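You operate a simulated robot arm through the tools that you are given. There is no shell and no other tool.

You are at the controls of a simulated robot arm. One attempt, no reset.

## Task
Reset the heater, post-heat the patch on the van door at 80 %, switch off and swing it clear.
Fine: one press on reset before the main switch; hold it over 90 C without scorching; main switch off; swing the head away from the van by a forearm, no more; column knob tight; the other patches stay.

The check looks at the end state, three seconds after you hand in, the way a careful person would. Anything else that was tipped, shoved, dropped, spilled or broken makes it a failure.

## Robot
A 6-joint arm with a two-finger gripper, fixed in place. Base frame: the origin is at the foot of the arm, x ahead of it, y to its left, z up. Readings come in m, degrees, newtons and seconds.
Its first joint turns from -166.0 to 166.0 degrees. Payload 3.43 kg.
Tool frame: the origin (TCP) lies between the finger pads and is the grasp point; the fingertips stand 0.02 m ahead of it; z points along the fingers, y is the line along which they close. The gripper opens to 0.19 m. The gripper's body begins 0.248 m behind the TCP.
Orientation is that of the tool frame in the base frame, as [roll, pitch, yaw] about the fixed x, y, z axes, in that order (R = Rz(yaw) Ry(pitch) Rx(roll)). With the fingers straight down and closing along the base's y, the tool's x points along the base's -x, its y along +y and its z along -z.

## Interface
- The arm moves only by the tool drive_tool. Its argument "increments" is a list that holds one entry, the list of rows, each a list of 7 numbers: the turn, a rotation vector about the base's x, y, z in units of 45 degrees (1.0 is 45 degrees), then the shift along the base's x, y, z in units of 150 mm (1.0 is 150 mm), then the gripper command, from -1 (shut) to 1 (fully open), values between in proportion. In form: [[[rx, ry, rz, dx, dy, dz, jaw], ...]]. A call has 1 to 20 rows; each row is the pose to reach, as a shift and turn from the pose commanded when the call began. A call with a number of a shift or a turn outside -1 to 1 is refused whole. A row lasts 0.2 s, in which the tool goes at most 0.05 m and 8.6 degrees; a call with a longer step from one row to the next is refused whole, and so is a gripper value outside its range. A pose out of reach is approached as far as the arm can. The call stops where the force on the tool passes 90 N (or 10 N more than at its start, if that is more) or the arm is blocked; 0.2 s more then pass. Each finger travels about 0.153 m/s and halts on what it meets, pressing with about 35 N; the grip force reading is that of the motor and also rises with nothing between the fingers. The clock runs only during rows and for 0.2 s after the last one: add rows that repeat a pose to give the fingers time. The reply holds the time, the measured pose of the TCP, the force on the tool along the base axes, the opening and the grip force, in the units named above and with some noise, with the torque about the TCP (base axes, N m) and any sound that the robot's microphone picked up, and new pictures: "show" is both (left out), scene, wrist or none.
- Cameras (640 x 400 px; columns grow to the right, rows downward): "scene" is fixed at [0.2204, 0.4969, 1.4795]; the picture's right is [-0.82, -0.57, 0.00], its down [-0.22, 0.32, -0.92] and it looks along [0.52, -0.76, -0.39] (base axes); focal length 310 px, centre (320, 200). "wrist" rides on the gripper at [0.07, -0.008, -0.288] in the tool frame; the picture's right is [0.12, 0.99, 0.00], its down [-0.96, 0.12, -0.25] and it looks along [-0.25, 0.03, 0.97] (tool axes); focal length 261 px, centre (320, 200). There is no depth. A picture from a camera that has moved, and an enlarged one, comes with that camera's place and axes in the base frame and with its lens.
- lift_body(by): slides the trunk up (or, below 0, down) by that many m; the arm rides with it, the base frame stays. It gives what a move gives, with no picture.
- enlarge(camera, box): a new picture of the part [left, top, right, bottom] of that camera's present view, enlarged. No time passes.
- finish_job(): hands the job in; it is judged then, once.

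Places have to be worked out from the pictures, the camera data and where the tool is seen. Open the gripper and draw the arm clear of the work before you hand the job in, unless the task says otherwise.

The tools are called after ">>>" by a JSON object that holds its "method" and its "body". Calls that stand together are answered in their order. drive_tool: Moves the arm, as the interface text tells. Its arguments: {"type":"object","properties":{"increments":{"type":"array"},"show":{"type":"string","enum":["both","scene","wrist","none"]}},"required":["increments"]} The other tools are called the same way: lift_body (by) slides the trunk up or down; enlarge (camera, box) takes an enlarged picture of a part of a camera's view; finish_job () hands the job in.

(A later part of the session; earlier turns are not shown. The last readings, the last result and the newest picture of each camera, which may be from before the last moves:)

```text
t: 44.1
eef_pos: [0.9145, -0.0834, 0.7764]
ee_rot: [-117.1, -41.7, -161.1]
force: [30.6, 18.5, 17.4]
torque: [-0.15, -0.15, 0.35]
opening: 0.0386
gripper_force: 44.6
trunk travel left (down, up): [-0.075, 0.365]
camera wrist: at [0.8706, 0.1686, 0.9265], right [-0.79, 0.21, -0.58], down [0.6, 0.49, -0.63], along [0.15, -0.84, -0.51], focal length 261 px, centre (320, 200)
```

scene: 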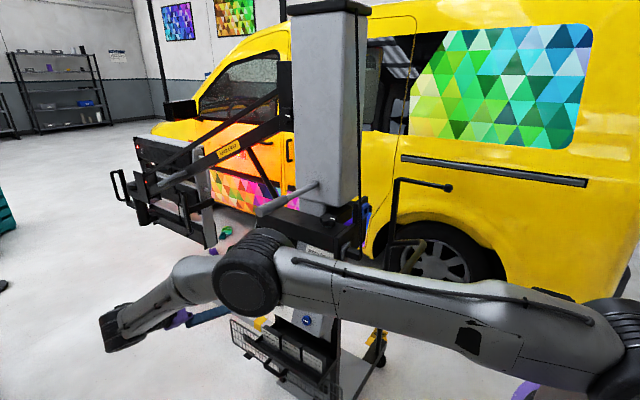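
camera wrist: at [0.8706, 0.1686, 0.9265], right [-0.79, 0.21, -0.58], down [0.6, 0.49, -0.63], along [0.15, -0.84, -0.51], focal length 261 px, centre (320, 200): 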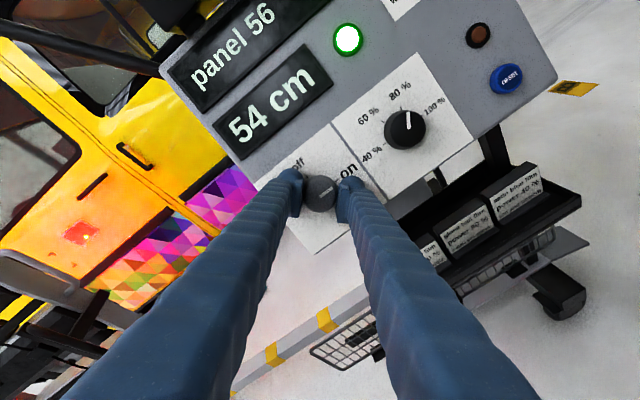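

>>> {"method": "drive_tool", "body": {"increments": [[[0, 0, 0, 0, 0, 0, -1], [0, 0, 0, 0, 0, 0, -1], [0, 0, 0, 0, 0, 0, -1]]], "show": "wrist"}}

```text
t: 45.0
eef_pos: [0.9143, -0.0831, 0.7765]
ee_rot: [-117.0, -41.8, -161.2]
force: [30.5, 19.0, 17.6]
torque: [-0.13, -0.1, 0.38]
opening: 0.0385
gripper_force: 45.3
trunk travel left (down, up): [-0.075, 0.365]
camera wrist: at [0.8706, 0.1686, 0.9265], right [-0.79, 0.21, -0.58], down [0.6, 0.49, -0.63], along [0.15, -0.84, -0.51], focal length 261 px, centre (320, 200)
```

wrist: 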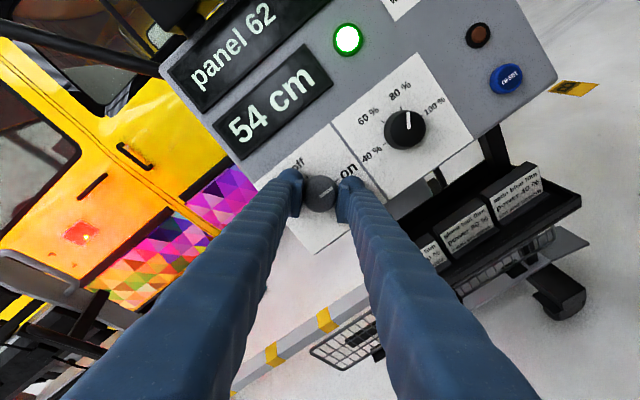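

Rate is tapering: 40, 50, 56, 62. I keep watching.

>>> {"method": "drive_tool", "body": {"increments": [[[0, 0, 0, 0, 0, 0, -1], [0, 0, 0, 0, 0, 0, -1], [0, 0, 0, 0, 0, 0, -1], [0, 0, 0, 0, 0, 0, -1]]], "show": "wrist"}}

```text
t: 46.0
eef_pos: [0.9147, -0.0834, 0.7771]
ee_rot: [-117.1, -41.8, -161.1]
force: [29.1, 18.6, 18.8]
torque: [-0.12, -0.12, 0.34]
opening: 0.0384
gripper_force: 45.3
trunk travel left (down, up): [-0.075, 0.365]
camera wrist: at [0.8706, 0.1685, 0.9265], right [-0.79, 0.21, -0.58], down [0.6, 0.49, -0.63], along [0.15, -0.84, -0.51], focal length 261 px, centre (320, 200)
```

wrist: 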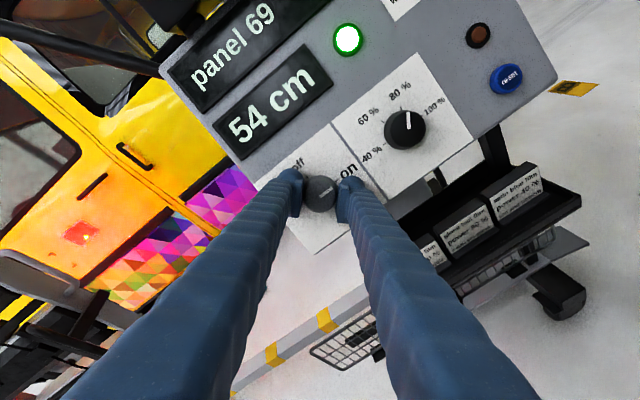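

>>> {"method": "drive_tool", "body": {"increments": [[[0, 0, 0, 0, 0, 0, -1], [0, 0, 0, 0, 0, 0, -1], [0, 0, 0, 0, 0, 0, -1]]], "show": "wrist"}}

```text
t: 46.8
eef_pos: [0.9132, -0.0818, 0.7767]
ee_rot: [-117.2, -41.8, -161.1]
force: [29.7, 18.5, 17.7]
torque: [-0.14, -0.09, 0.33]
opening: 0.0384
gripper_force: 44.8
trunk travel left (down, up): [-0.075, 0.365]
camera wrist: at [0.8706, 0.1685, 0.9265], right [-0.79, 0.21, -0.58], down [0.6, 0.49, -0.63], along [0.15, -0.84, -0.51], focal length 261 px, centre (320, 200)
```

wrist: 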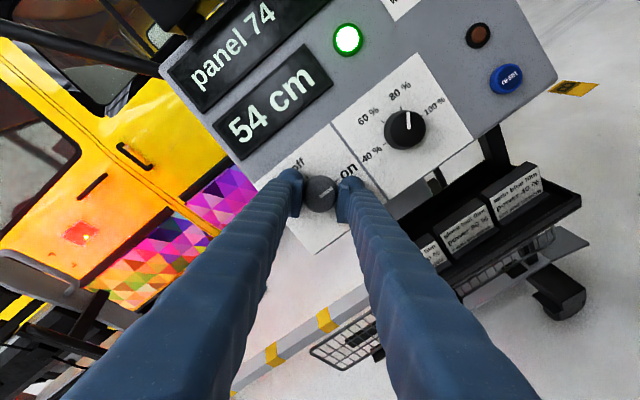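

>>> {"method": "drive_tool", "body": {"increments": [[[0, 0, 0, 0, 0, 0, -1], [0, 0, 0, 0, 0, 0, -1], [0, 0, 0, 0, 0, 0, -1], [0, 0, 0, 0, 0, 0, -1]]], "show": "wrist"}}

```text
t: 47.8
eef_pos: [0.9148, -0.0826, 0.7761]
ee_rot: [-117.2, -41.8, -161.1]
force: [29.1, 17.1, 18.5]
torque: [-0.16, -0.06, 0.29]
opening: 0.0385
gripper_force: 45.2
trunk travel left (down, up): [-0.075, 0.365]
camera wrist: at [0.8705, 0.1684, 0.9265], right [-0.79, 0.21, -0.58], down [0.6, 0.49, -0.63], along [0.15, -0.84, -0.51], focal length 261 px, centre (320, 200)
```

wrist: 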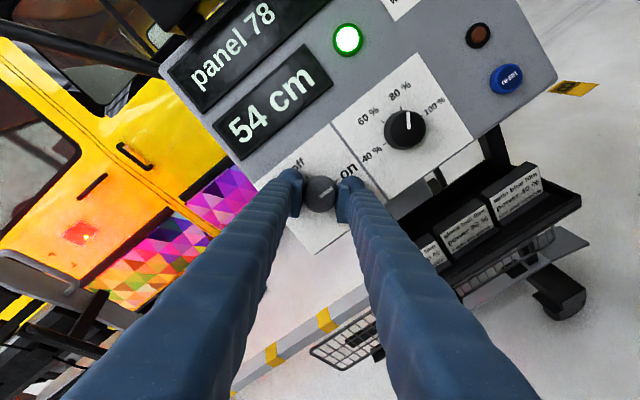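

Readings fit a curve levelling in the low-to-mid 90s. I continue in ~1–2 s steps.

>>> {"method": "drive_tool", "body": {"increments": [[[0, 0, 0, 0, 0, 0, -1], [0, 0, 0, 0, 0, 0, -1], [0, 0, 0, 0, 0, 0, -1], [0, 0, 0, 0, 0, 0, -1], [0, 0, 0, 0, 0, 0, -1]]], "show": "wrist"}}

>>> {"method": "enlarge", "body": {"camera": "wrist", "box": [0, 150, 240, 300]}}

```text
t: 49.0
eef_pos: [0.9153, -0.0836, 0.7769]
ee_rot: [-117.0, -41.9, -161.1]
force: [28.4, 17.1, 18.9]
torque: [-0.15, -0.11, 0.29]
opening: 0.0383
gripper_force: 45.1
trunk travel left (down, up): [-0.075, 0.365]
camera wrist: at [0.8705, 0.1684, 0.9266], right [-0.79, 0.21, -0.58], down [0.6, 0.49, -0.63], along [0.15, -0.84, -0.51], focal length 261 px, centre (320, 200)
```

wrist: 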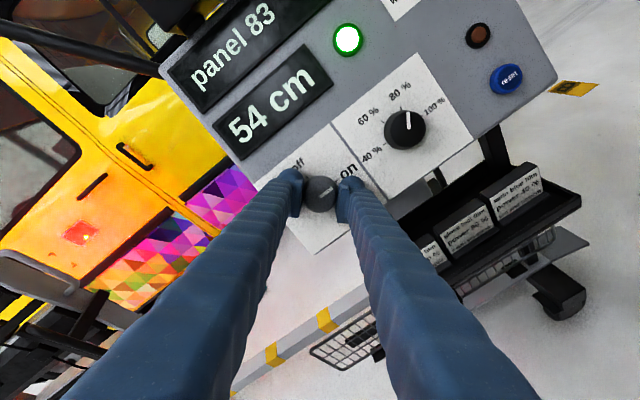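

```text
2.67 times, centred on (120, 225) of wrist
camera zoom: at [0.8705, 0.1684, 0.9266], right [-0.79, 0.21, -0.58], down [0.6, 0.49, -0.63], along [0.15, -0.84, -0.51], focal length 695 px, centre (853, 133)
```

zoom: 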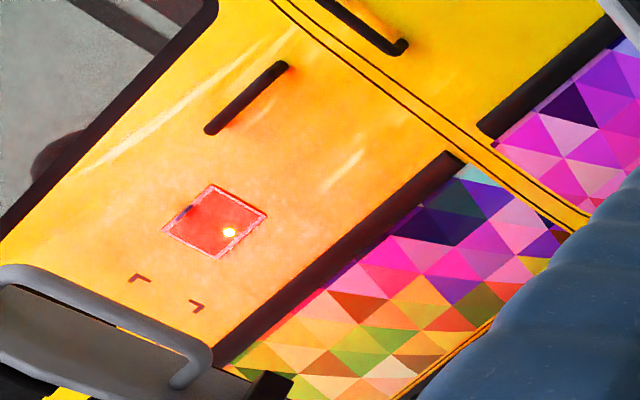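

>>> {"method": "enlarge", "body": {"camera": "wrist", "box": [50, 210, 114, 250]}}

>>> {"method": "enlarge", "body": {"camera": "scene", "box": [190, 120, 286, 180]}}

```text
10.00 times, centred on (82, 230) of wrist
camera zoom: at [0.8705, 0.1684, 0.9266], right [-0.79, 0.21, -0.58], down [0.6, 0.49, -0.63], along [0.15, -0.84, -0.51], focal length 2606 px, centre (2700, -100)
```

zoom: 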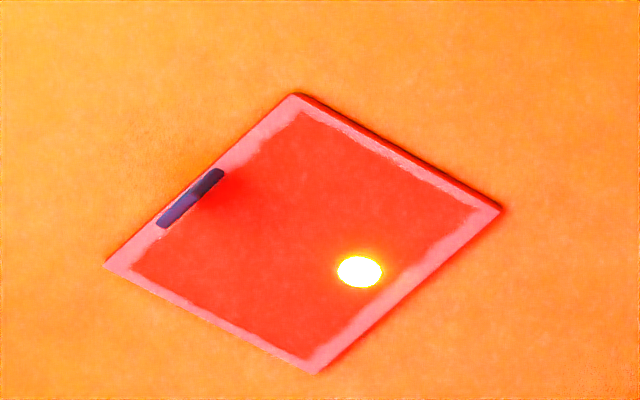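

```text
6.67 times, centred on (238, 150) of scene
camera zoom: at [0.2204, 0.4969, 1.4795], right [-0.82, -0.57, 0.0], down [-0.22, 0.32, -0.92], along [0.52, -0.76, -0.39], focal length 2066 px, centre (867, 533)
```

zoom: 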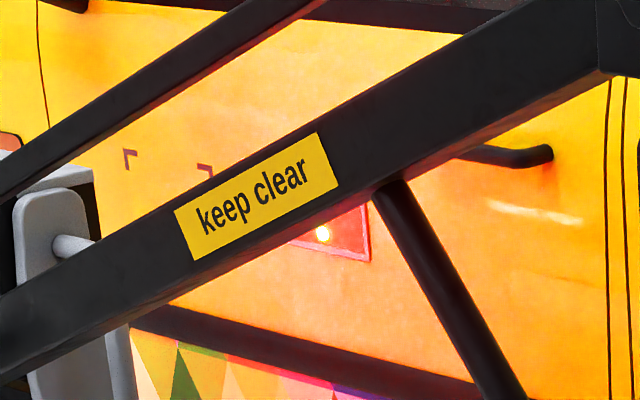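

A dark indicator strip has appeared along the patch's upper edge, apparently a thermochromic mark. I continue and keep an eye on both the display and the strip.

>>> {"method": "drive_tool", "body": {"increments": [[[0, 0, 0, 0, 0, 0, -1], [0, 0, 0, 0, 0, 0, -1], [0, 0, 0, 0, 0, 0, -1], [0, 0, 0, 0, 0, 0, -1]]], "show": "wrist"}}

>>> {"method": "enlarge", "body": {"camera": "wrist", "box": [50, 210, 114, 250]}}

```text
t: 50.0
eef_pos: [0.9144, -0.0836, 0.7767]
ee_rot: [-117.1, -41.7, -161.1]
force: [28.8, 15.7, 18.7]
torque: [-0.17, -0.08, 0.28]
opening: 0.0383
gripper_force: 44.9
trunk travel left (down, up): [-0.075, 0.365]
camera wrist: at [0.8705, 0.1684, 0.9266], right [-0.79, 0.21, -0.58], down [0.6, 0.49, -0.63], along [0.15, -0.84, -0.51], focal length 261 px, centre (320, 200)
```

wrist: 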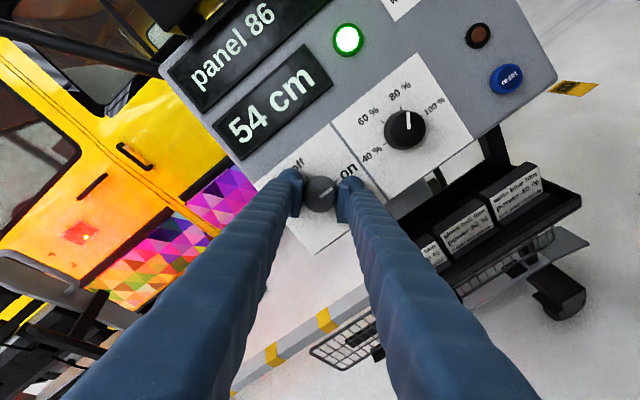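

```text
10.00 times, centred on (82, 230) of wrist
camera zoom: at [0.8705, 0.1684, 0.9266], right [-0.79, 0.21, -0.58], down [0.6, 0.49, -0.63], along [0.15, -0.84, -0.51], focal length 2606 px, centre (2700, -100)
```

zoom: 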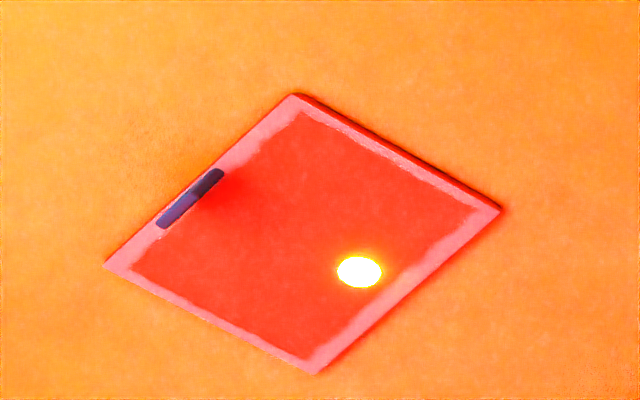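

86 °C; about two more seconds to 90. I continue.

>>> {"method": "drive_tool", "body": {"increments": [[[0, 0, 0, 0, 0, 0, -1], [0, 0, 0, 0, 0, 0, -1], [0, 0, 0, 0, 0, 0, -1], [0, 0, 0, 0, 0, 0, -1], [0, 0, 0, 0, 0, 0, -1]]], "show": "wrist"}}

>>> {"method": "enlarge", "body": {"camera": "wrist", "box": [50, 210, 114, 250]}}

```text
t: 51.1
eef_pos: [0.9132, -0.083, 0.7765]
ee_rot: [-117.1, -41.8, -161.1]
force: [26.9, 14.9, 19.2]
torque: [-0.21, -0.08, 0.33]
opening: 0.0385
gripper_force: 45.1
trunk travel left (down, up): [-0.075, 0.365]
camera wrist: at [0.8705, 0.1683, 0.9266], right [-0.79, 0.21, -0.58], down [0.6, 0.49, -0.63], along [0.15, -0.84, -0.51], focal length 261 px, centre (320, 200)
```

wrist: 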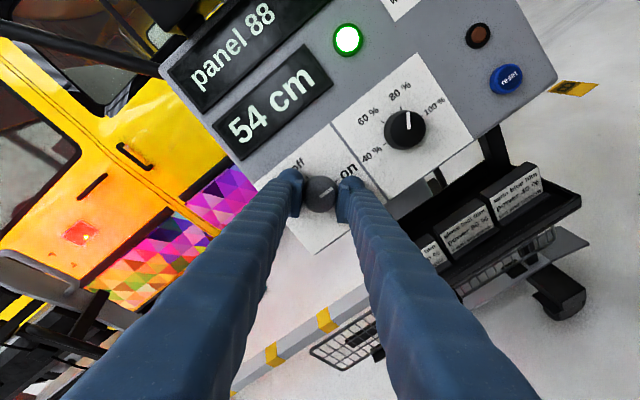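

```text
10.00 times, centred on (82, 230) of wrist
camera zoom: at [0.8705, 0.1683, 0.9266], right [-0.79, 0.21, -0.58], down [0.6, 0.49, -0.63], along [0.15, -0.84, -0.51], focal length 2606 px, centre (2700, -100)
```

zoom: 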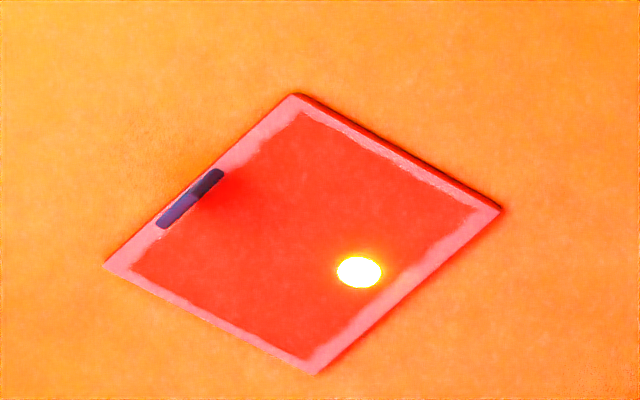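

>>> {"method": "drive_tool", "body": {"increments": [[[0, 0, 0, 0, 0, 0, -1], [0, 0, 0, 0, 0, 0, -1], [0, 0, 0, 0, 0, 0, -1], [0, 0, 0, 0, 0, 0, -1], [0, 0, 0, 0, 0, 0, -1], [0, 0, 0, 0, 0, 0, -1]]], "show": "wrist"}}

>>> {"method": "enlarge", "body": {"camera": "wrist", "box": [50, 210, 114, 250]}}

```text
t: 52.5
eef_pos: [0.9148, -0.0843, 0.7768]
ee_rot: [-117.1, -41.8, -161.0]
force: [25.7, 13.8, 18.7]
torque: [-0.15, -0.09, 0.28]
opening: 0.0388
gripper_force: 44.6
trunk travel left (down, up): [-0.075, 0.365]
camera wrist: at [0.8704, 0.1683, 0.9267], right [-0.79, 0.21, -0.58], down [0.6, 0.49, -0.63], along [0.15, -0.84, -0.51], focal length 261 px, centre (320, 200)
```

wrist: 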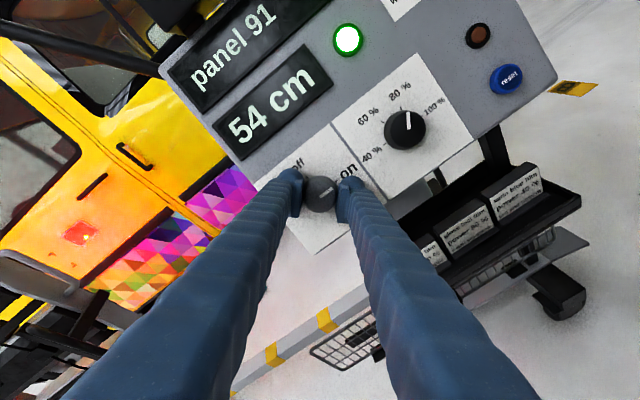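

```text
10.00 times, centred on (82, 230) of wrist
camera zoom: at [0.8704, 0.1683, 0.9267], right [-0.79, 0.21, -0.58], down [0.6, 0.49, -0.63], along [0.15, -0.84, -0.51], focal length 2606 px, centre (2700, -100)
```

zoom: 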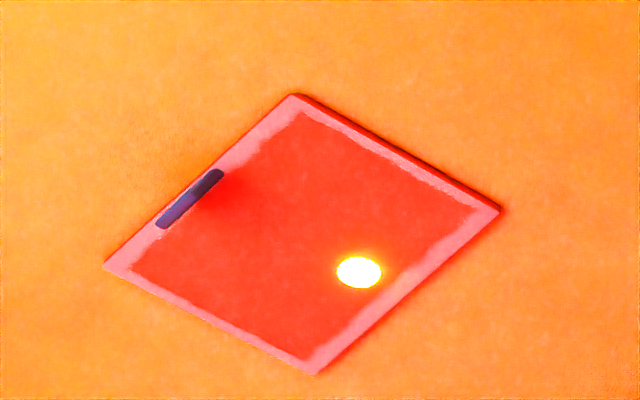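

Over 90 °C since about t=52. I keep holding while tracking the temperature.

>>> {"method": "drive_tool", "body": {"increments": [[[0, 0, 0, 0, 0, 0, -1], [0, 0, 0, 0, 0, 0, -1], [0, 0, 0, 0, 0, 0, -1], [0, 0, 0, 0, 0, 0, -1], [0, 0, 0, 0, 0, 0, -1], [0, 0, 0, 0, 0, 0, -1], [0, 0, 0, 0, 0, 0, -1], [0, 0, 0, 0, 0, 0, -1]]], "show": "wrist"}}

>>> {"method": "enlarge", "body": {"camera": "wrist", "box": [50, 210, 114, 250]}}

```text
t: 54.4
eef_pos: [0.9148, -0.0816, 0.7769]
ee_rot: [-117.2, -41.9, -161.1]
force: [26.3, 11.9, 19.6]
torque: [-0.18, -0.08, 0.29]
opening: 0.0384
gripper_force: 45.0
trunk travel left (down, up): [-0.075, 0.365]
camera wrist: at [0.8704, 0.1682, 0.9267], right [-0.79, 0.21, -0.58], down [0.6, 0.49, -0.63], along [0.15, -0.84, -0.51], focal length 261 px, centre (320, 200)
```

wrist: 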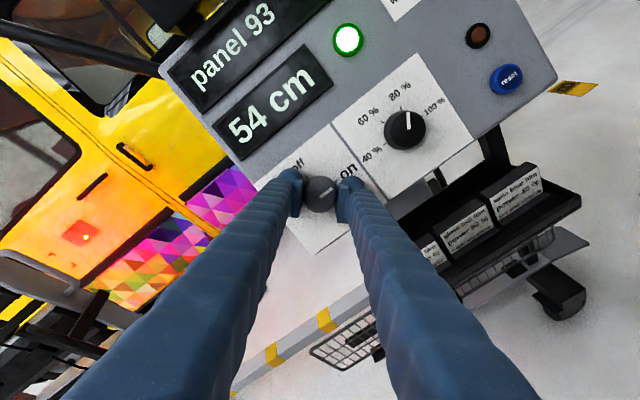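

```text
10.00 times, centred on (82, 230) of wrist
camera zoom: at [0.8704, 0.1682, 0.9267], right [-0.79, 0.21, -0.58], down [0.6, 0.49, -0.63], along [0.15, -0.84, -0.51], focal length 2606 px, centre (2700, -100)
```

zoom: 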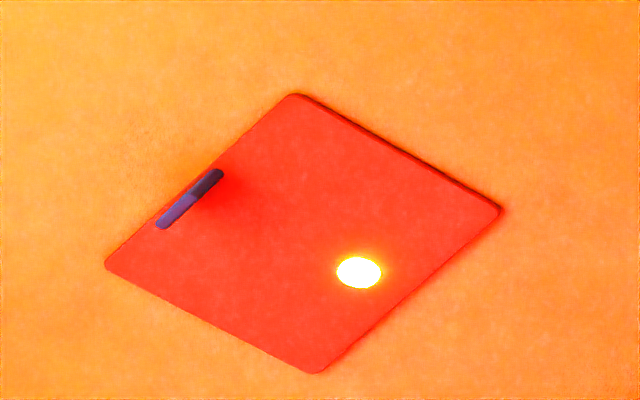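

The white stress border around the patch has vanished at 93 °C: the post-heat has taken. I now turn the main switch back 90° to off.

>>> {"method": "drive_tool", "body": {"increments": [[[0, 0.157, 0.057, 0, 0, 0, -1], [0, 0.313, 0.114, 0, 0, 0, -1], [0, 0.47, 0.171, 0, 0, 0, -1], [0, 0.627, 0.228, 0, 0, 0, -1], [0, 0.783, 0.285, 0, 0, 0, -1], [0, 0.94, 0.342, 0, 0, 0, -1]]], "show": "none"}}

>>> {"method": "drive_tool", "body": {"increments": [[[0, 0.157, 0.057, 0, 0, 0, -1], [0, 0.313, 0.114, 0, 0, 0, -1], [0, 0.47, 0.171, 0, 0, 0, -1], [0, 0.627, 0.228, 0, 0, 0, -1], [0, 0.783, 0.285, 0, 0, 0, -1], [0, 0.94, 0.342, 0, 0, 0, -1], [0, 0.94, 0.342, 0, 0, 0, -1]]], "show": "both"}}

>>> {"method": "enlarge", "body": {"camera": "wrist", "box": [256, 150, 384, 230]}}

```text
t: 55.8
eef_pos: [0.9145, -0.0835, 0.7772]
ee_rot: [179.2, -70.1, -89.2]
force: [26.9, 9.6, 14.7]
torque: [0.1, -0.19, 0.42]
opening: 0.0383
gripper_force: 45.0
trunk travel left (down, up): [-0.075, 0.365]
```

```text
t: 57.4
eef_pos: [0.913, -0.0838, 0.7769]
ee_rot: [117.0, -41.4, -18.7]
force: [18.0, 21.1, 16.8]
torque: [-0.14, -0.32, 0.27]
opening: 0.0382
gripper_force: 45.3
trunk travel left (down, up): [-0.075, 0.365]
camera wrist: at [0.9696, 0.1727, 0.9154], right [-0.61, -0.27, 0.74], down [-0.76, 0.44, -0.48], along [-0.19, -0.86, -0.47], focal length 261 px, centre (320, 200)
```

scene: 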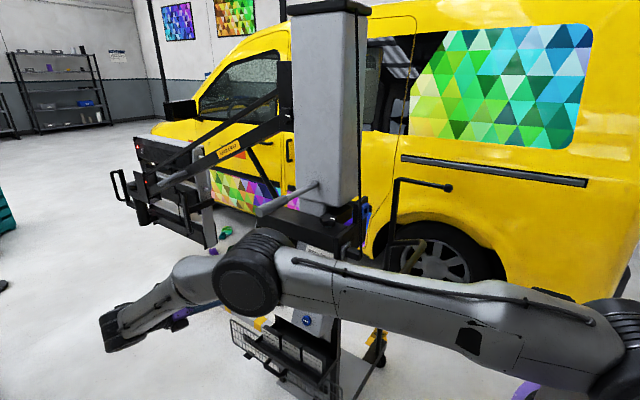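
wrist: 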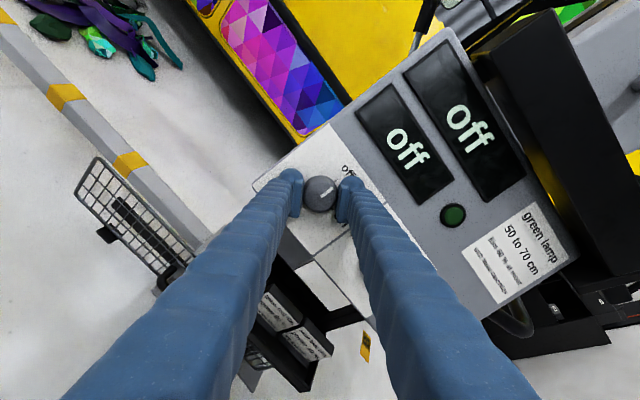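

```text
5.00 times, centred on (320, 190) of wrist
camera zoom: at [0.9696, 0.1727, 0.9154], right [-0.61, -0.27, 0.74], down [-0.76, 0.44, -0.48], along [-0.19, -0.86, -0.47], focal length 1303 px, centre (320, 250)
```

zoom: 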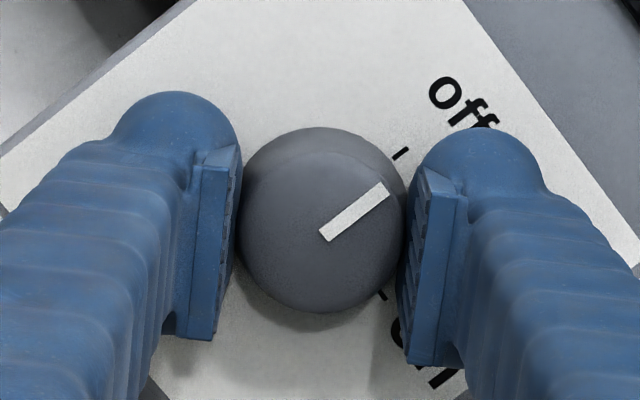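

Displays and lamp are off and the pointer is at "off". I release and back straight off the panel.

>>> {"method": "drive_tool", "body": {"increments": [[[0, 0, 0, 0, 0, 0, -0.7], [0, 0, 0, 0, 0, 0, -0.3], [0, 0, 0, 0, 0, 0, -0.3], [0, 0, 0, 0, 0.1, 0.036, -0.3], [0, 0, 0, 0, 0.3, 0.11, -0.3], [0, 0, 0, 0, 0.5, 0.18, -0.3], [0, 0, 0, 0, 0.5, 0.18, -0.3]]], "show": "both"}}

>>> {"method": "enlarge", "body": {"camera": "wrist", "box": [256, 140, 384, 220]}}

>>> {"method": "enlarge", "body": {"camera": "scene", "box": [100, 110, 260, 210]}}

```text
t: 59.0
eef_pos: [0.9134, -0.0097, 0.804]
ee_rot: [117.1, -41.5, -18.8]
force: [0.1, -1.3, 0.1]
torque: [-0.02, -0.02, 0.03]
opening: 0.0665
gripper_force: 0.1
trunk travel left (down, up): [-0.075, 0.365]
camera wrist: at [0.9699, 0.2455, 0.9423], right [-0.62, -0.27, 0.74], down [-0.76, 0.44, -0.48], along [-0.2, -0.86, -0.47], focal length 261 px, centre (320, 200)
```

scene: 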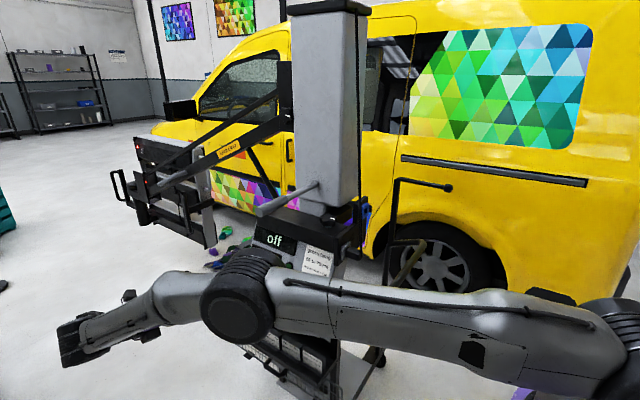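
wrist: 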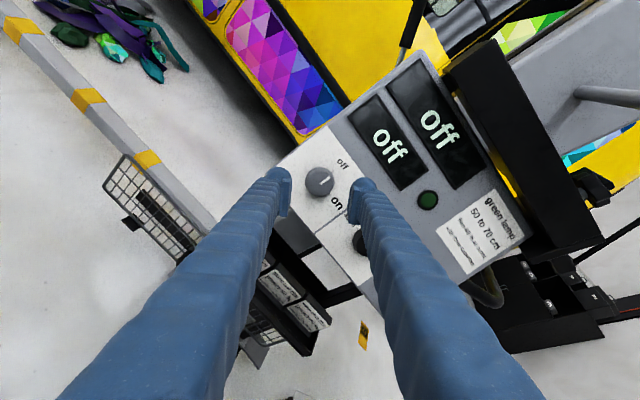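

```text
5.00 times, centred on (320, 180) of wrist
camera zoom: at [0.9699, 0.2455, 0.9423], right [-0.62, -0.27, 0.74], down [-0.76, 0.44, -0.48], along [-0.2, -0.86, -0.47], focal length 1303 px, centre (320, 300)
```

zoom: 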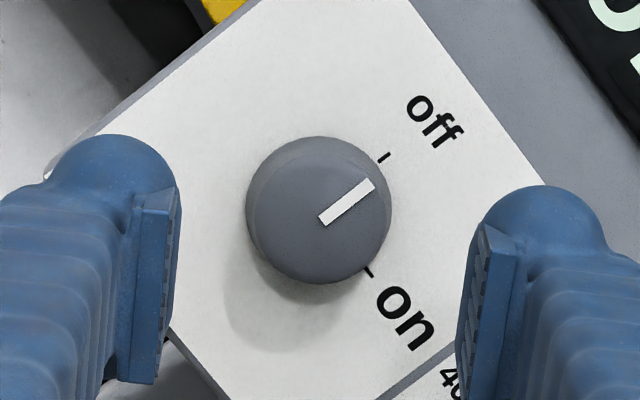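

```text
4.00 times, centred on (180, 160) of scene
camera zoom: at [0.2204, 0.4969, 1.4795], right [-0.82, -0.57, 0.0], down [-0.22, 0.32, -0.92], along [0.52, -0.76, -0.39], focal length 1239 px, centre (880, 360)
```

zoom: 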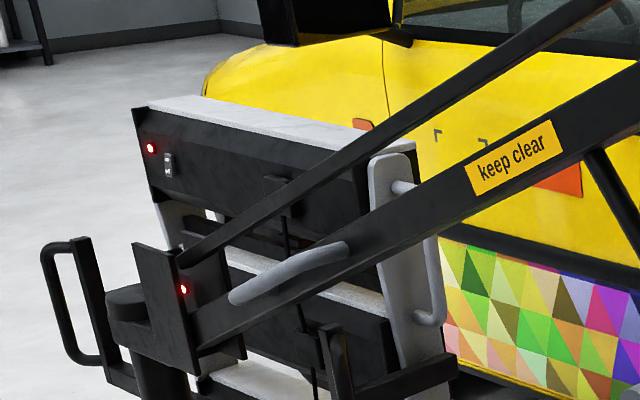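

Switch confirmed off (cassette LEDs are just ready lights; the lamps are dark). Next: the column. I back away from the console and unroll the gripper before raising the trunk again for a top view of the column knob and tiller.

>>> {"method": "drive_tool", "body": {"increments": [[[0, -0.157, -0.057, 0, 0.2, 0.07, -0.3], [0, -0.313, -0.114, -0.2, 0.35, 0.14, -0.3], [0, -0.47, -0.171, -0.4, 0.5, 0.2, -0.3], [0, -0.627, -0.228, -0.6, 0.7, 0.3, -0.3], [0, -0.783, -0.285, -0.8, 0.9, 0.4, -0.3], [0, -0.94, -0.342, -1, 1, 0.5, -0.3], [0, -0.94, -0.342, -1, 1, 0.5, -0.3]]], "show": "wrist"}}

>>> {"method": "lift_body", "body": {"by": 0.15}}

```text
t: 60.5
eef_pos: [0.7635, 0.1383, 0.8769]
ee_rot: [179.7, -70.1, -89.8]
force: [-0.4, -0.8, -0.6]
torque: [0.05, -0.02, 0.01]
opening: 0.0662
gripper_force: 0.2
trunk travel left (down, up): [-0.075, 0.365]
camera wrist: at [0.7719, 0.3844, 1.042], right [-0.99, -0.04, 0.11], down [-0.12, 0.56, -0.82], along [-0.03, -0.83, -0.56], focal length 261 px, centre (320, 200)
```

wrist: 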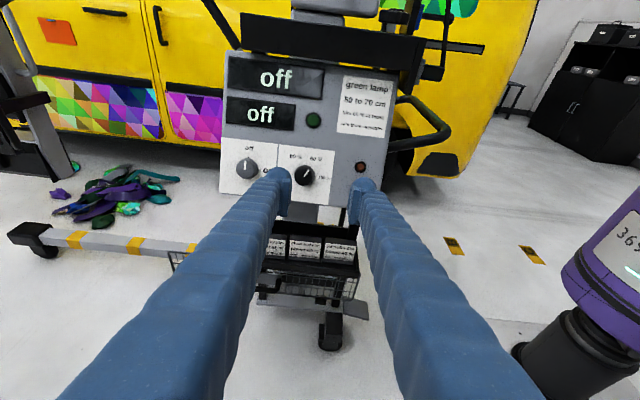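

```text
t: 62.3
eef_pos: [0.7631, 0.1382, 1.0266]
ee_rot: [179.4, -70.1, -89.4]
force: [1.2, 0.0, 0.9]
torque: [-0.03, 0.0, -0.05]
opening: 0.0667
gripper_force: 0.1
trunk travel left (down, up): [-0.225, 0.215]
```

Van patch looks uniformly orange from here. I rise a little more in this upright orientation to view the column base, knob, and tiller.

>>> {"method": "drive_tool", "body": {"increments": [[[0, 0, 0, -0.1, 0.1, 0.3, -0.3], [0, 0, 0, -0.2, 0.1, 0.6, -0.3], [0, 0, 0, -0.3, 0.1, 0.9, -0.3], [0, 0, 0, -0.3, 0.1, 1, -0.3], [0, 0, 0, -0.3, 0.1, 1, -0.3]]], "show": "both"}}

>>> {"method": "enlarge", "body": {"camera": "wrist", "box": [220, 80, 460, 230]}}

>>> {"method": "enlarge", "body": {"camera": "wrist", "box": [0, 80, 160, 180]}}

```text
t: 63.5
eef_pos: [0.7186, 0.1523, 1.1773]
ee_rot: [179.4, -70.1, -89.4]
force: [-0.4, 0.8, 0.3]
torque: [-0.09, 0.03, -0.04]
opening: 0.0665
gripper_force: 0.0
trunk travel left (down, up): [-0.225, 0.215]
camera wrist: at [0.7276, 0.4003, 1.3417], right [-0.99, -0.04, 0.12], down [-0.12, 0.56, -0.82], along [-0.03, -0.83, -0.56], focal length 261 px, centre (320, 200)
```

scene: 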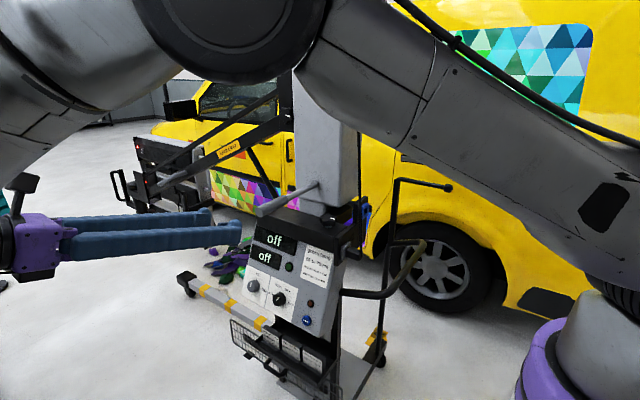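
wrist: 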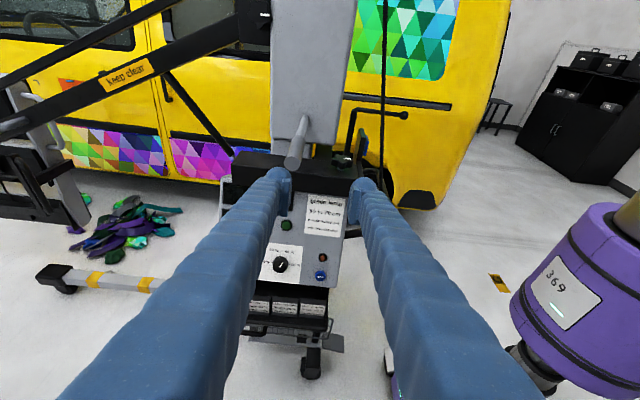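

```text
2.67 times, centred on (340, 155) of wrist
camera zoom: at [0.7276, 0.4003, 1.3417], right [-0.99, -0.04, 0.12], down [-0.12, 0.56, -0.82], along [-0.03, -0.83, -0.56], focal length 695 px, centre (267, 320)
```

zoom: 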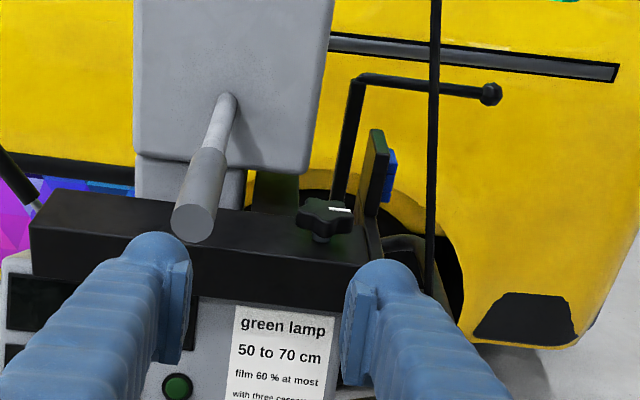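

```text
4.00 times, centred on (80, 130) of wrist
camera zoom: at [0.7276, 0.4003, 1.3417], right [-0.99, -0.04, 0.12], down [-0.12, 0.56, -0.82], along [-0.03, -0.83, -0.56], focal length 1043 px, centre (1280, 480)
```

zoom: 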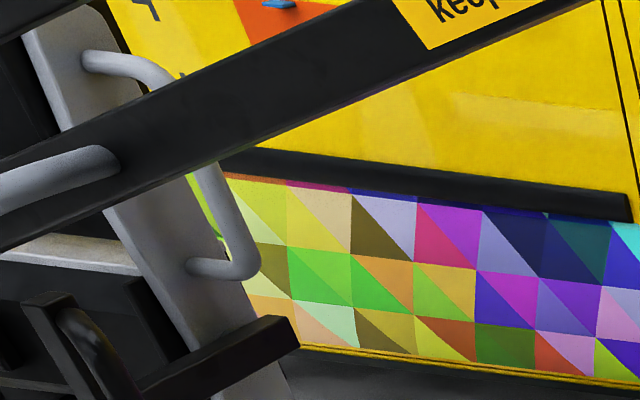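

The column knob top is at about (0.667, -0.195, 1.067), 3 cm above the black box top (z≈1.04), with a cable rising close behind it, so a vertical approach is cramped. I'll approach it horizontally from +y beneath the tiller; first I level the tool at a safe distance and look.

>>> {"method": "drive_tool", "body": {"increments": [[[-0.148, 0, 0, -0.1, 0, -0.2, -0.16], [-0.296, 0, 0, -0.2, 0, -0.4, -0.16], [-0.444, 0, 0, -0.3, -0.1, -0.6, -0.16], [-0.444, 0, 0, -0.34, -0.25, -0.65, -0.16], [-0.444, 0, 0, -0.34, -0.4, -0.65, -0.16], [-0.444, 0, 0, -0.34, -0.4, -0.65, -0.16]]], "show": "both"}}

>>> {"method": "enlarge", "body": {"camera": "wrist", "box": [240, 120, 400, 220]}}

>>> {"method": "enlarge", "body": {"camera": "scene", "box": [240, 180, 400, 280]}}

```text
t: 64.9
eef_pos: [0.6663, 0.091, 1.0818]
ee_rot: [86.2, -89.8, 3.8]
force: [0.1, -0.6, 0.0]
torque: [-0.01, -0.03, -0.02]
opening: 0.0798
gripper_force: 0.0
trunk travel left (down, up): [-0.225, 0.215]
camera wrist: at [0.6756, 0.379, 1.1515], right [-0.99, 0.0, 0.12], down [-0.12, 0.25, -0.96], along [-0.03, -0.97, -0.25], focal length 261 px, centre (320, 200)
```

scene: 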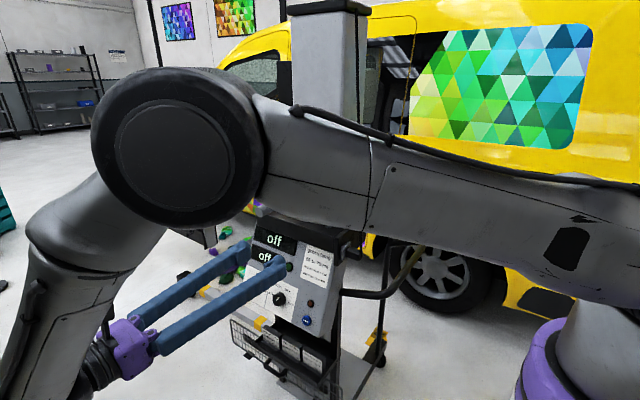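
wrist: 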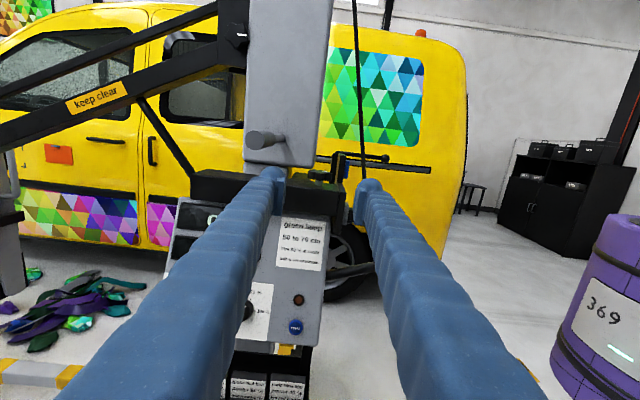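

```text
4.00 times, centred on (320, 170) of wrist
camera zoom: at [0.6756, 0.379, 1.1515], right [-0.99, 0.0, 0.12], down [-0.12, 0.25, -0.96], along [-0.03, -0.97, -0.25], focal length 1043 px, centre (320, 320)
```

zoom: 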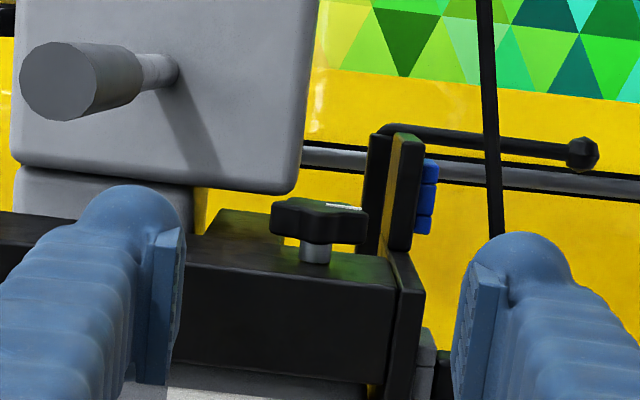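

```text
4.00 times, centred on (320, 230) of scene
camera zoom: at [0.2204, 0.4969, 1.4795], right [-0.82, -0.57, 0.0], down [-0.22, 0.32, -0.92], along [0.52, -0.76, -0.39], focal length 1239 px, centre (320, 80)
```

zoom: 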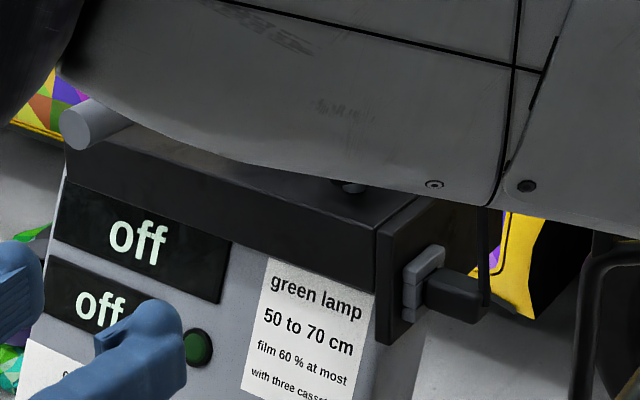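

Clear view: knob centre near (0.665, -0.195, 1.06), box top at z≈1.0375. I advance with jaws open 8 cm at z≈1.065, first half way.

>>> {"method": "drive_tool", "body": {"increments": [[[0, 0, 0, -0.009, -0.25, -0.11, -0.16], [0, 0, 0, -0.009, -0.5, -0.11, -0.16], [0, 0, 0, -0.009, -0.75, -0.11, -0.16], [0, 0, 0, -0.009, -1, -0.11, -0.16], [0, 0, 0, -0.009, -1, -0.11, -0.16]]], "show": "both"}}

>>> {"method": "enlarge", "body": {"camera": "wrist", "box": [240, 120, 400, 220]}}

```text
t: 66.1
eef_pos: [0.6676, -0.059, 1.0635]
ee_rot: [89.5, -89.8, 0.6]
force: [-0.1, -0.5, 0.3]
torque: [0.04, 0.01, -0.03]
opening: 0.0797
gripper_force: 0.1
trunk travel left (down, up): [-0.225, 0.215]
camera wrist: at [0.6758, 0.2285, 1.1337], right [-0.99, 0.0, 0.12], down [-0.12, 0.25, -0.96], along [-0.03, -0.97, -0.25], focal length 261 px, centre (320, 200)
```

scene: 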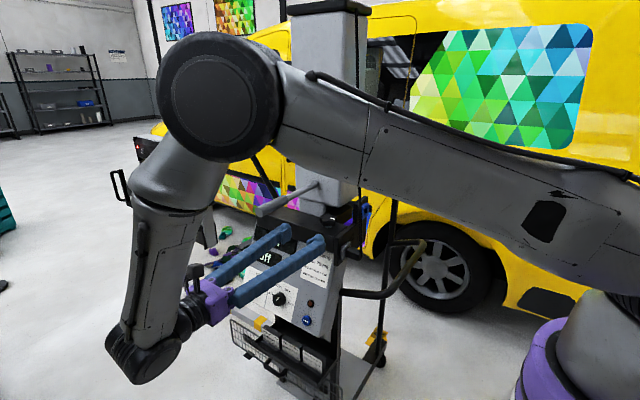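
wrist: 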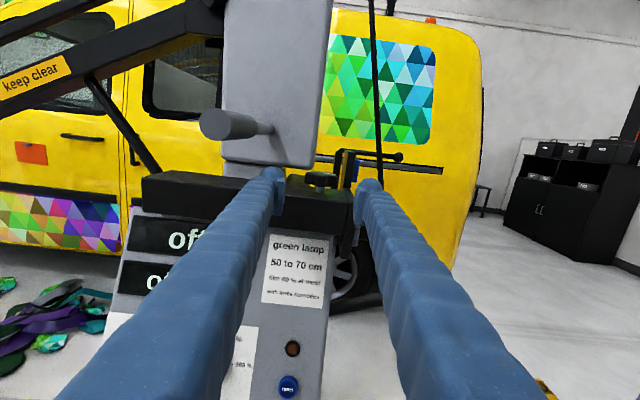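

```text
4.00 times, centred on (320, 170) of wrist
camera zoom: at [0.6758, 0.2285, 1.1337], right [-0.99, 0.0, 0.12], down [-0.12, 0.25, -0.96], along [-0.03, -0.97, -0.25], focal length 1043 px, centre (320, 320)
```

zoom: 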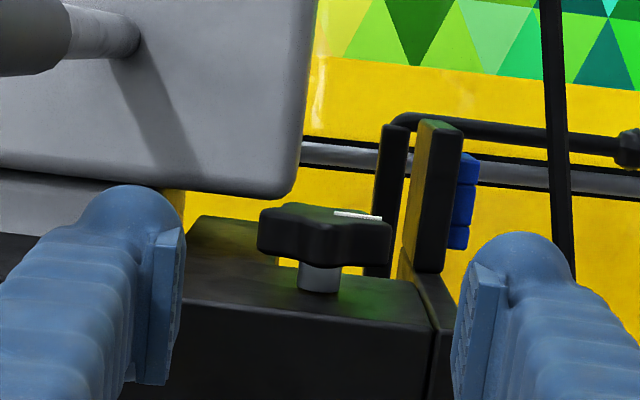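

The knob sits centrally between the fingers. I raise 6 mm for clearance over the box's end plate and advance until the TCP is at the knob.

>>> {"method": "drive_tool", "body": {"increments": [[[0, 0, 0, -0.005, -0.2, 0.04, -0.16], [0, 0, 0, -0.005, -0.4, 0.04, -0.16], [0, 0, 0, -0.005, -0.55, 0.04, -0.16], [0, 0, 0, -0.005, -0.7, 0.04, -0.16], [0, 0, 0, -0.005, -0.8, 0.04, -0.16], [0, 0, 0, -0.005, -0.87, 0.04, -0.16], [0, 0, 0, -0.005, -0.87, 0.04, -0.16]]], "show": "both"}}

>>> {"method": "enlarge", "body": {"camera": "wrist", "box": [240, 130, 400, 230]}}

>>> {"method": "enlarge", "body": {"camera": "scene", "box": [260, 170, 388, 250]}}

```text
t: 67.7
eef_pos: [0.6647, -0.1894, 1.0705]
ee_rot: [82.9, -89.8, 7.0]
force: [-0.3, -0.6, 0.6]
torque: [0.03, 0.02, -0.01]
opening: 0.0795
gripper_force: 0.1
trunk travel left (down, up): [-0.225, 0.215]
camera wrist: at [0.6736, 0.0987, 1.1402], right [-0.99, 0.0, 0.12], down [-0.12, 0.25, -0.96], along [-0.03, -0.97, -0.25], focal length 261 px, centre (320, 200)
```

scene: 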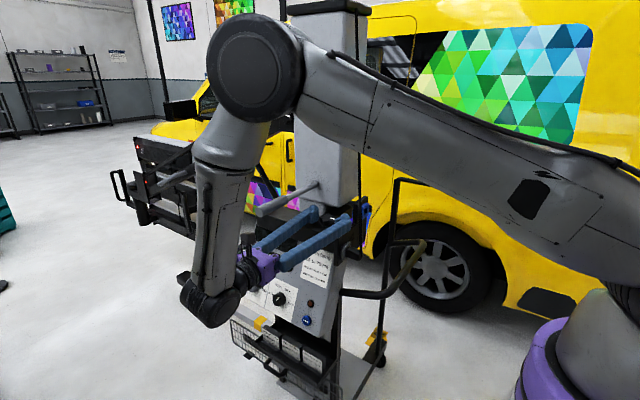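
wrist: 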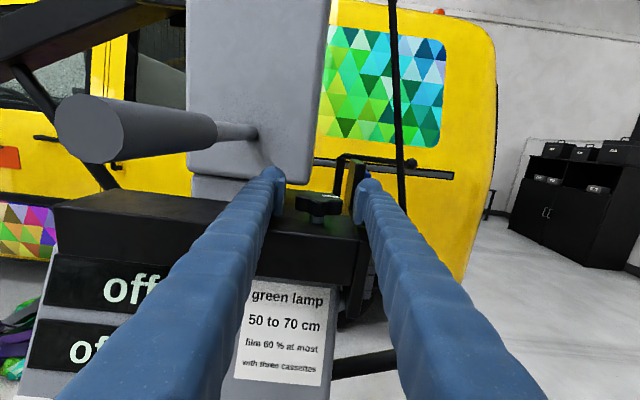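

```text
4.00 times, centred on (320, 180) of wrist
camera zoom: at [0.6736, 0.0987, 1.1402], right [-0.99, 0.0, 0.12], down [-0.12, 0.25, -0.96], along [-0.03, -0.97, -0.25], focal length 1043 px, centre (320, 280)
```

zoom: 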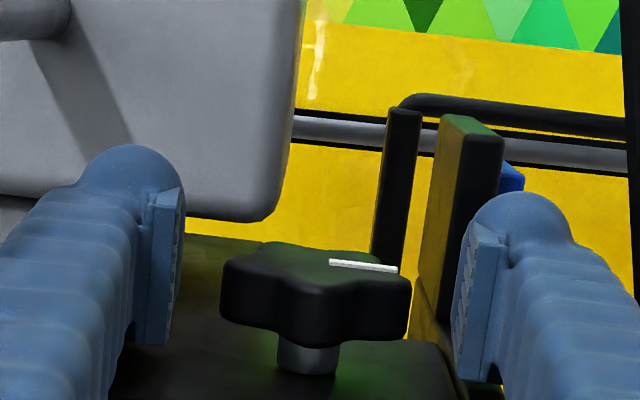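

```text
5.00 times, centred on (324, 210) of scene
camera zoom: at [0.2204, 0.4969, 1.4795], right [-0.82, -0.57, 0.0], down [-0.22, 0.32, -0.92], along [0.52, -0.76, -0.39], focal length 1549 px, centre (300, 150)
```

zoom: 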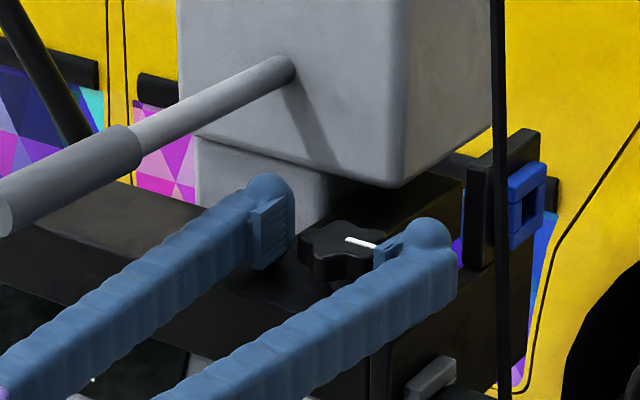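

Fingers straddle the star knob well. I close on it.

>>> {"method": "drive_tool", "body": {"increments": [[[0, 0, 0, 0, 0, 0, -0.5], [0, 0, 0, 0, 0, 0, -1], [0, 0, 0, 0, 0, 0, -1]]], "show": "wrist"}}

>>> {"method": "enlarge", "body": {"camera": "wrist", "box": [240, 130, 400, 230]}}

>>> {"method": "enlarge", "body": {"camera": "scene", "box": [260, 170, 388, 250]}}

```text
t: 68.5
eef_pos: [0.6655, -0.1889, 1.0697]
ee_rot: [80.1, -89.7, 9.9]
force: [4.4, 0.2, 1.1]
torque: [-0.04, -0.07, 0.01]
opening: 0.0507
gripper_force: 44.9
trunk travel left (down, up): [-0.225, 0.215]
camera wrist: at [0.6739, 0.0989, 1.1402], right [-0.99, 0.0, 0.12], down [-0.12, 0.25, -0.96], along [-0.03, -0.97, -0.25], focal length 261 px, centre (320, 200)
```

wrist: 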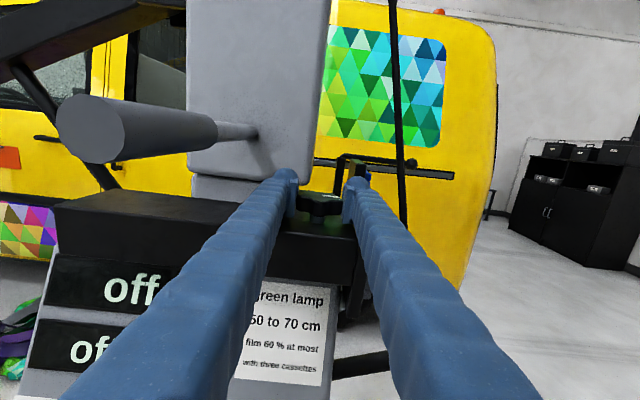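

```text
4.00 times, centred on (320, 180) of wrist
camera zoom: at [0.6739, 0.0989, 1.1402], right [-0.99, 0.0, 0.12], down [-0.12, 0.25, -0.96], along [-0.03, -0.97, -0.25], focal length 1043 px, centre (320, 280)
```

zoom: 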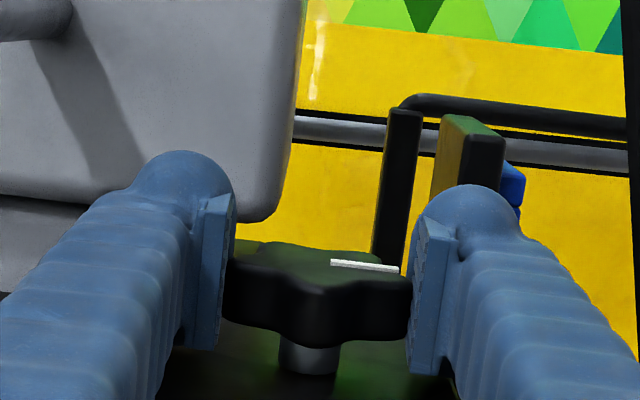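

```text
5.00 times, centred on (324, 210) of scene
camera zoom: at [0.2204, 0.4969, 1.4795], right [-0.82, -0.57, 0.0], down [-0.22, 0.32, -0.92], along [0.52, -0.76, -0.39], focal length 1549 px, centre (300, 150)
```

zoom: 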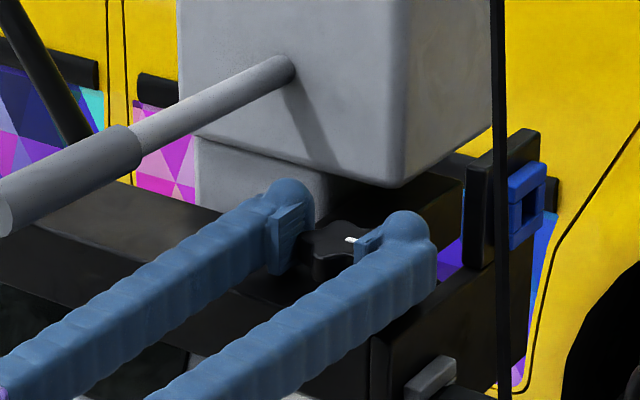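

Gripped (opening 50.7 mm). I turn counter-clockwise (seen from above) about the knob's axis to loosen, 45° first, watching torque and sound.

>>> {"method": "drive_tool", "body": {"increments": [[[0, 0, 0.167, -0.006, 0, 0, -1], [0, 0, 0.333, -0.012, -0.002, 0, -1], [0, 0, 0.5, -0.018, -0.004, 0, -1], [0, 0, 0.667, -0.023, -0.006, 0, -1], [0, 0, 0.833, -0.028, -0.01, 0, -1], [0, 0, 1, -0.033, -0.014, 0, -1], [0, 0, 1, -0.033, -0.014, 0, -1]]], "show": "both"}}

>>> {"method": "enlarge", "body": {"camera": "wrist", "box": [240, 130, 400, 230]}}

>>> {"method": "enlarge", "body": {"camera": "scene", "box": [260, 170, 388, 250]}}

```text
t: 70.1
eef_pos: [0.6624, -0.1885, 1.0688]
ee_rot: [40.9, -89.7, 93.9]
force: [28.0, -5.0, 6.3]
torque: [0.12, -0.16, 0.09]
opening: 0.0506
gripper_force: 45.1
trunk travel left (down, up): [-0.225, 0.215]
camera wrist: at [0.4658, 0.0212, 1.1389], right [-0.7, -0.7, 0.12], down [-0.26, 0.09, -0.96], along [0.66, -0.71, -0.24], focal length 261 px, centre (320, 200)
```

scene: 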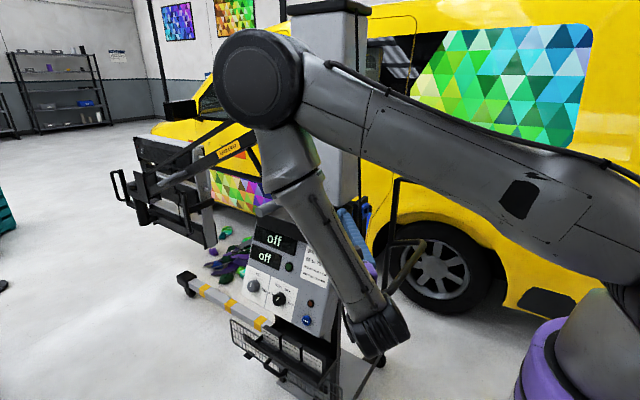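
wrist: 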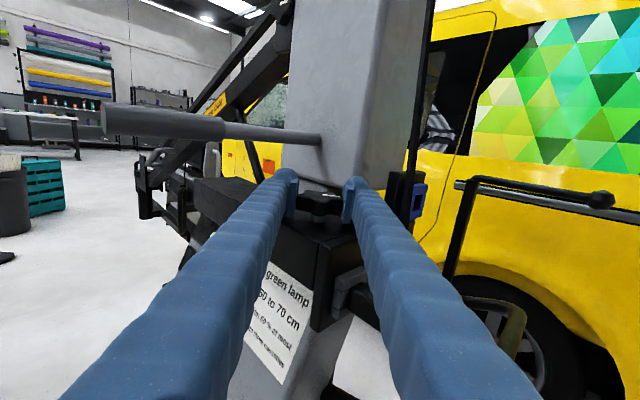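

```text
4.00 times, centred on (320, 180) of wrist
camera zoom: at [0.4658, 0.0212, 1.1389], right [-0.7, -0.7, 0.12], down [-0.26, 0.09, -0.96], along [0.66, -0.71, -0.24], focal length 1043 px, centre (320, 280)
```

zoom: 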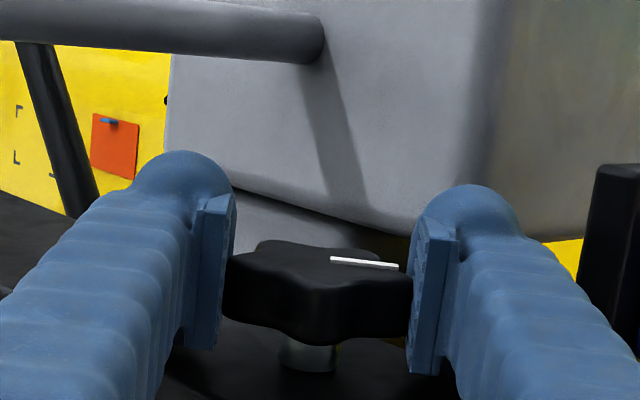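

```text
5.00 times, centred on (324, 210) of scene
camera zoom: at [0.2204, 0.4969, 1.4795], right [-0.82, -0.57, 0.0], down [-0.22, 0.32, -0.92], along [0.52, -0.76, -0.39], focal length 1549 px, centre (300, 150)
```

zoom: 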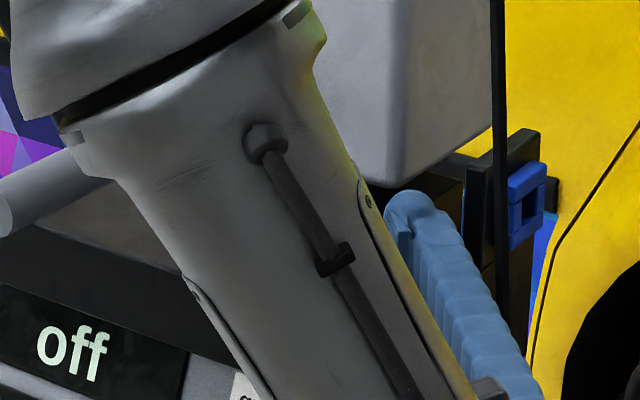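

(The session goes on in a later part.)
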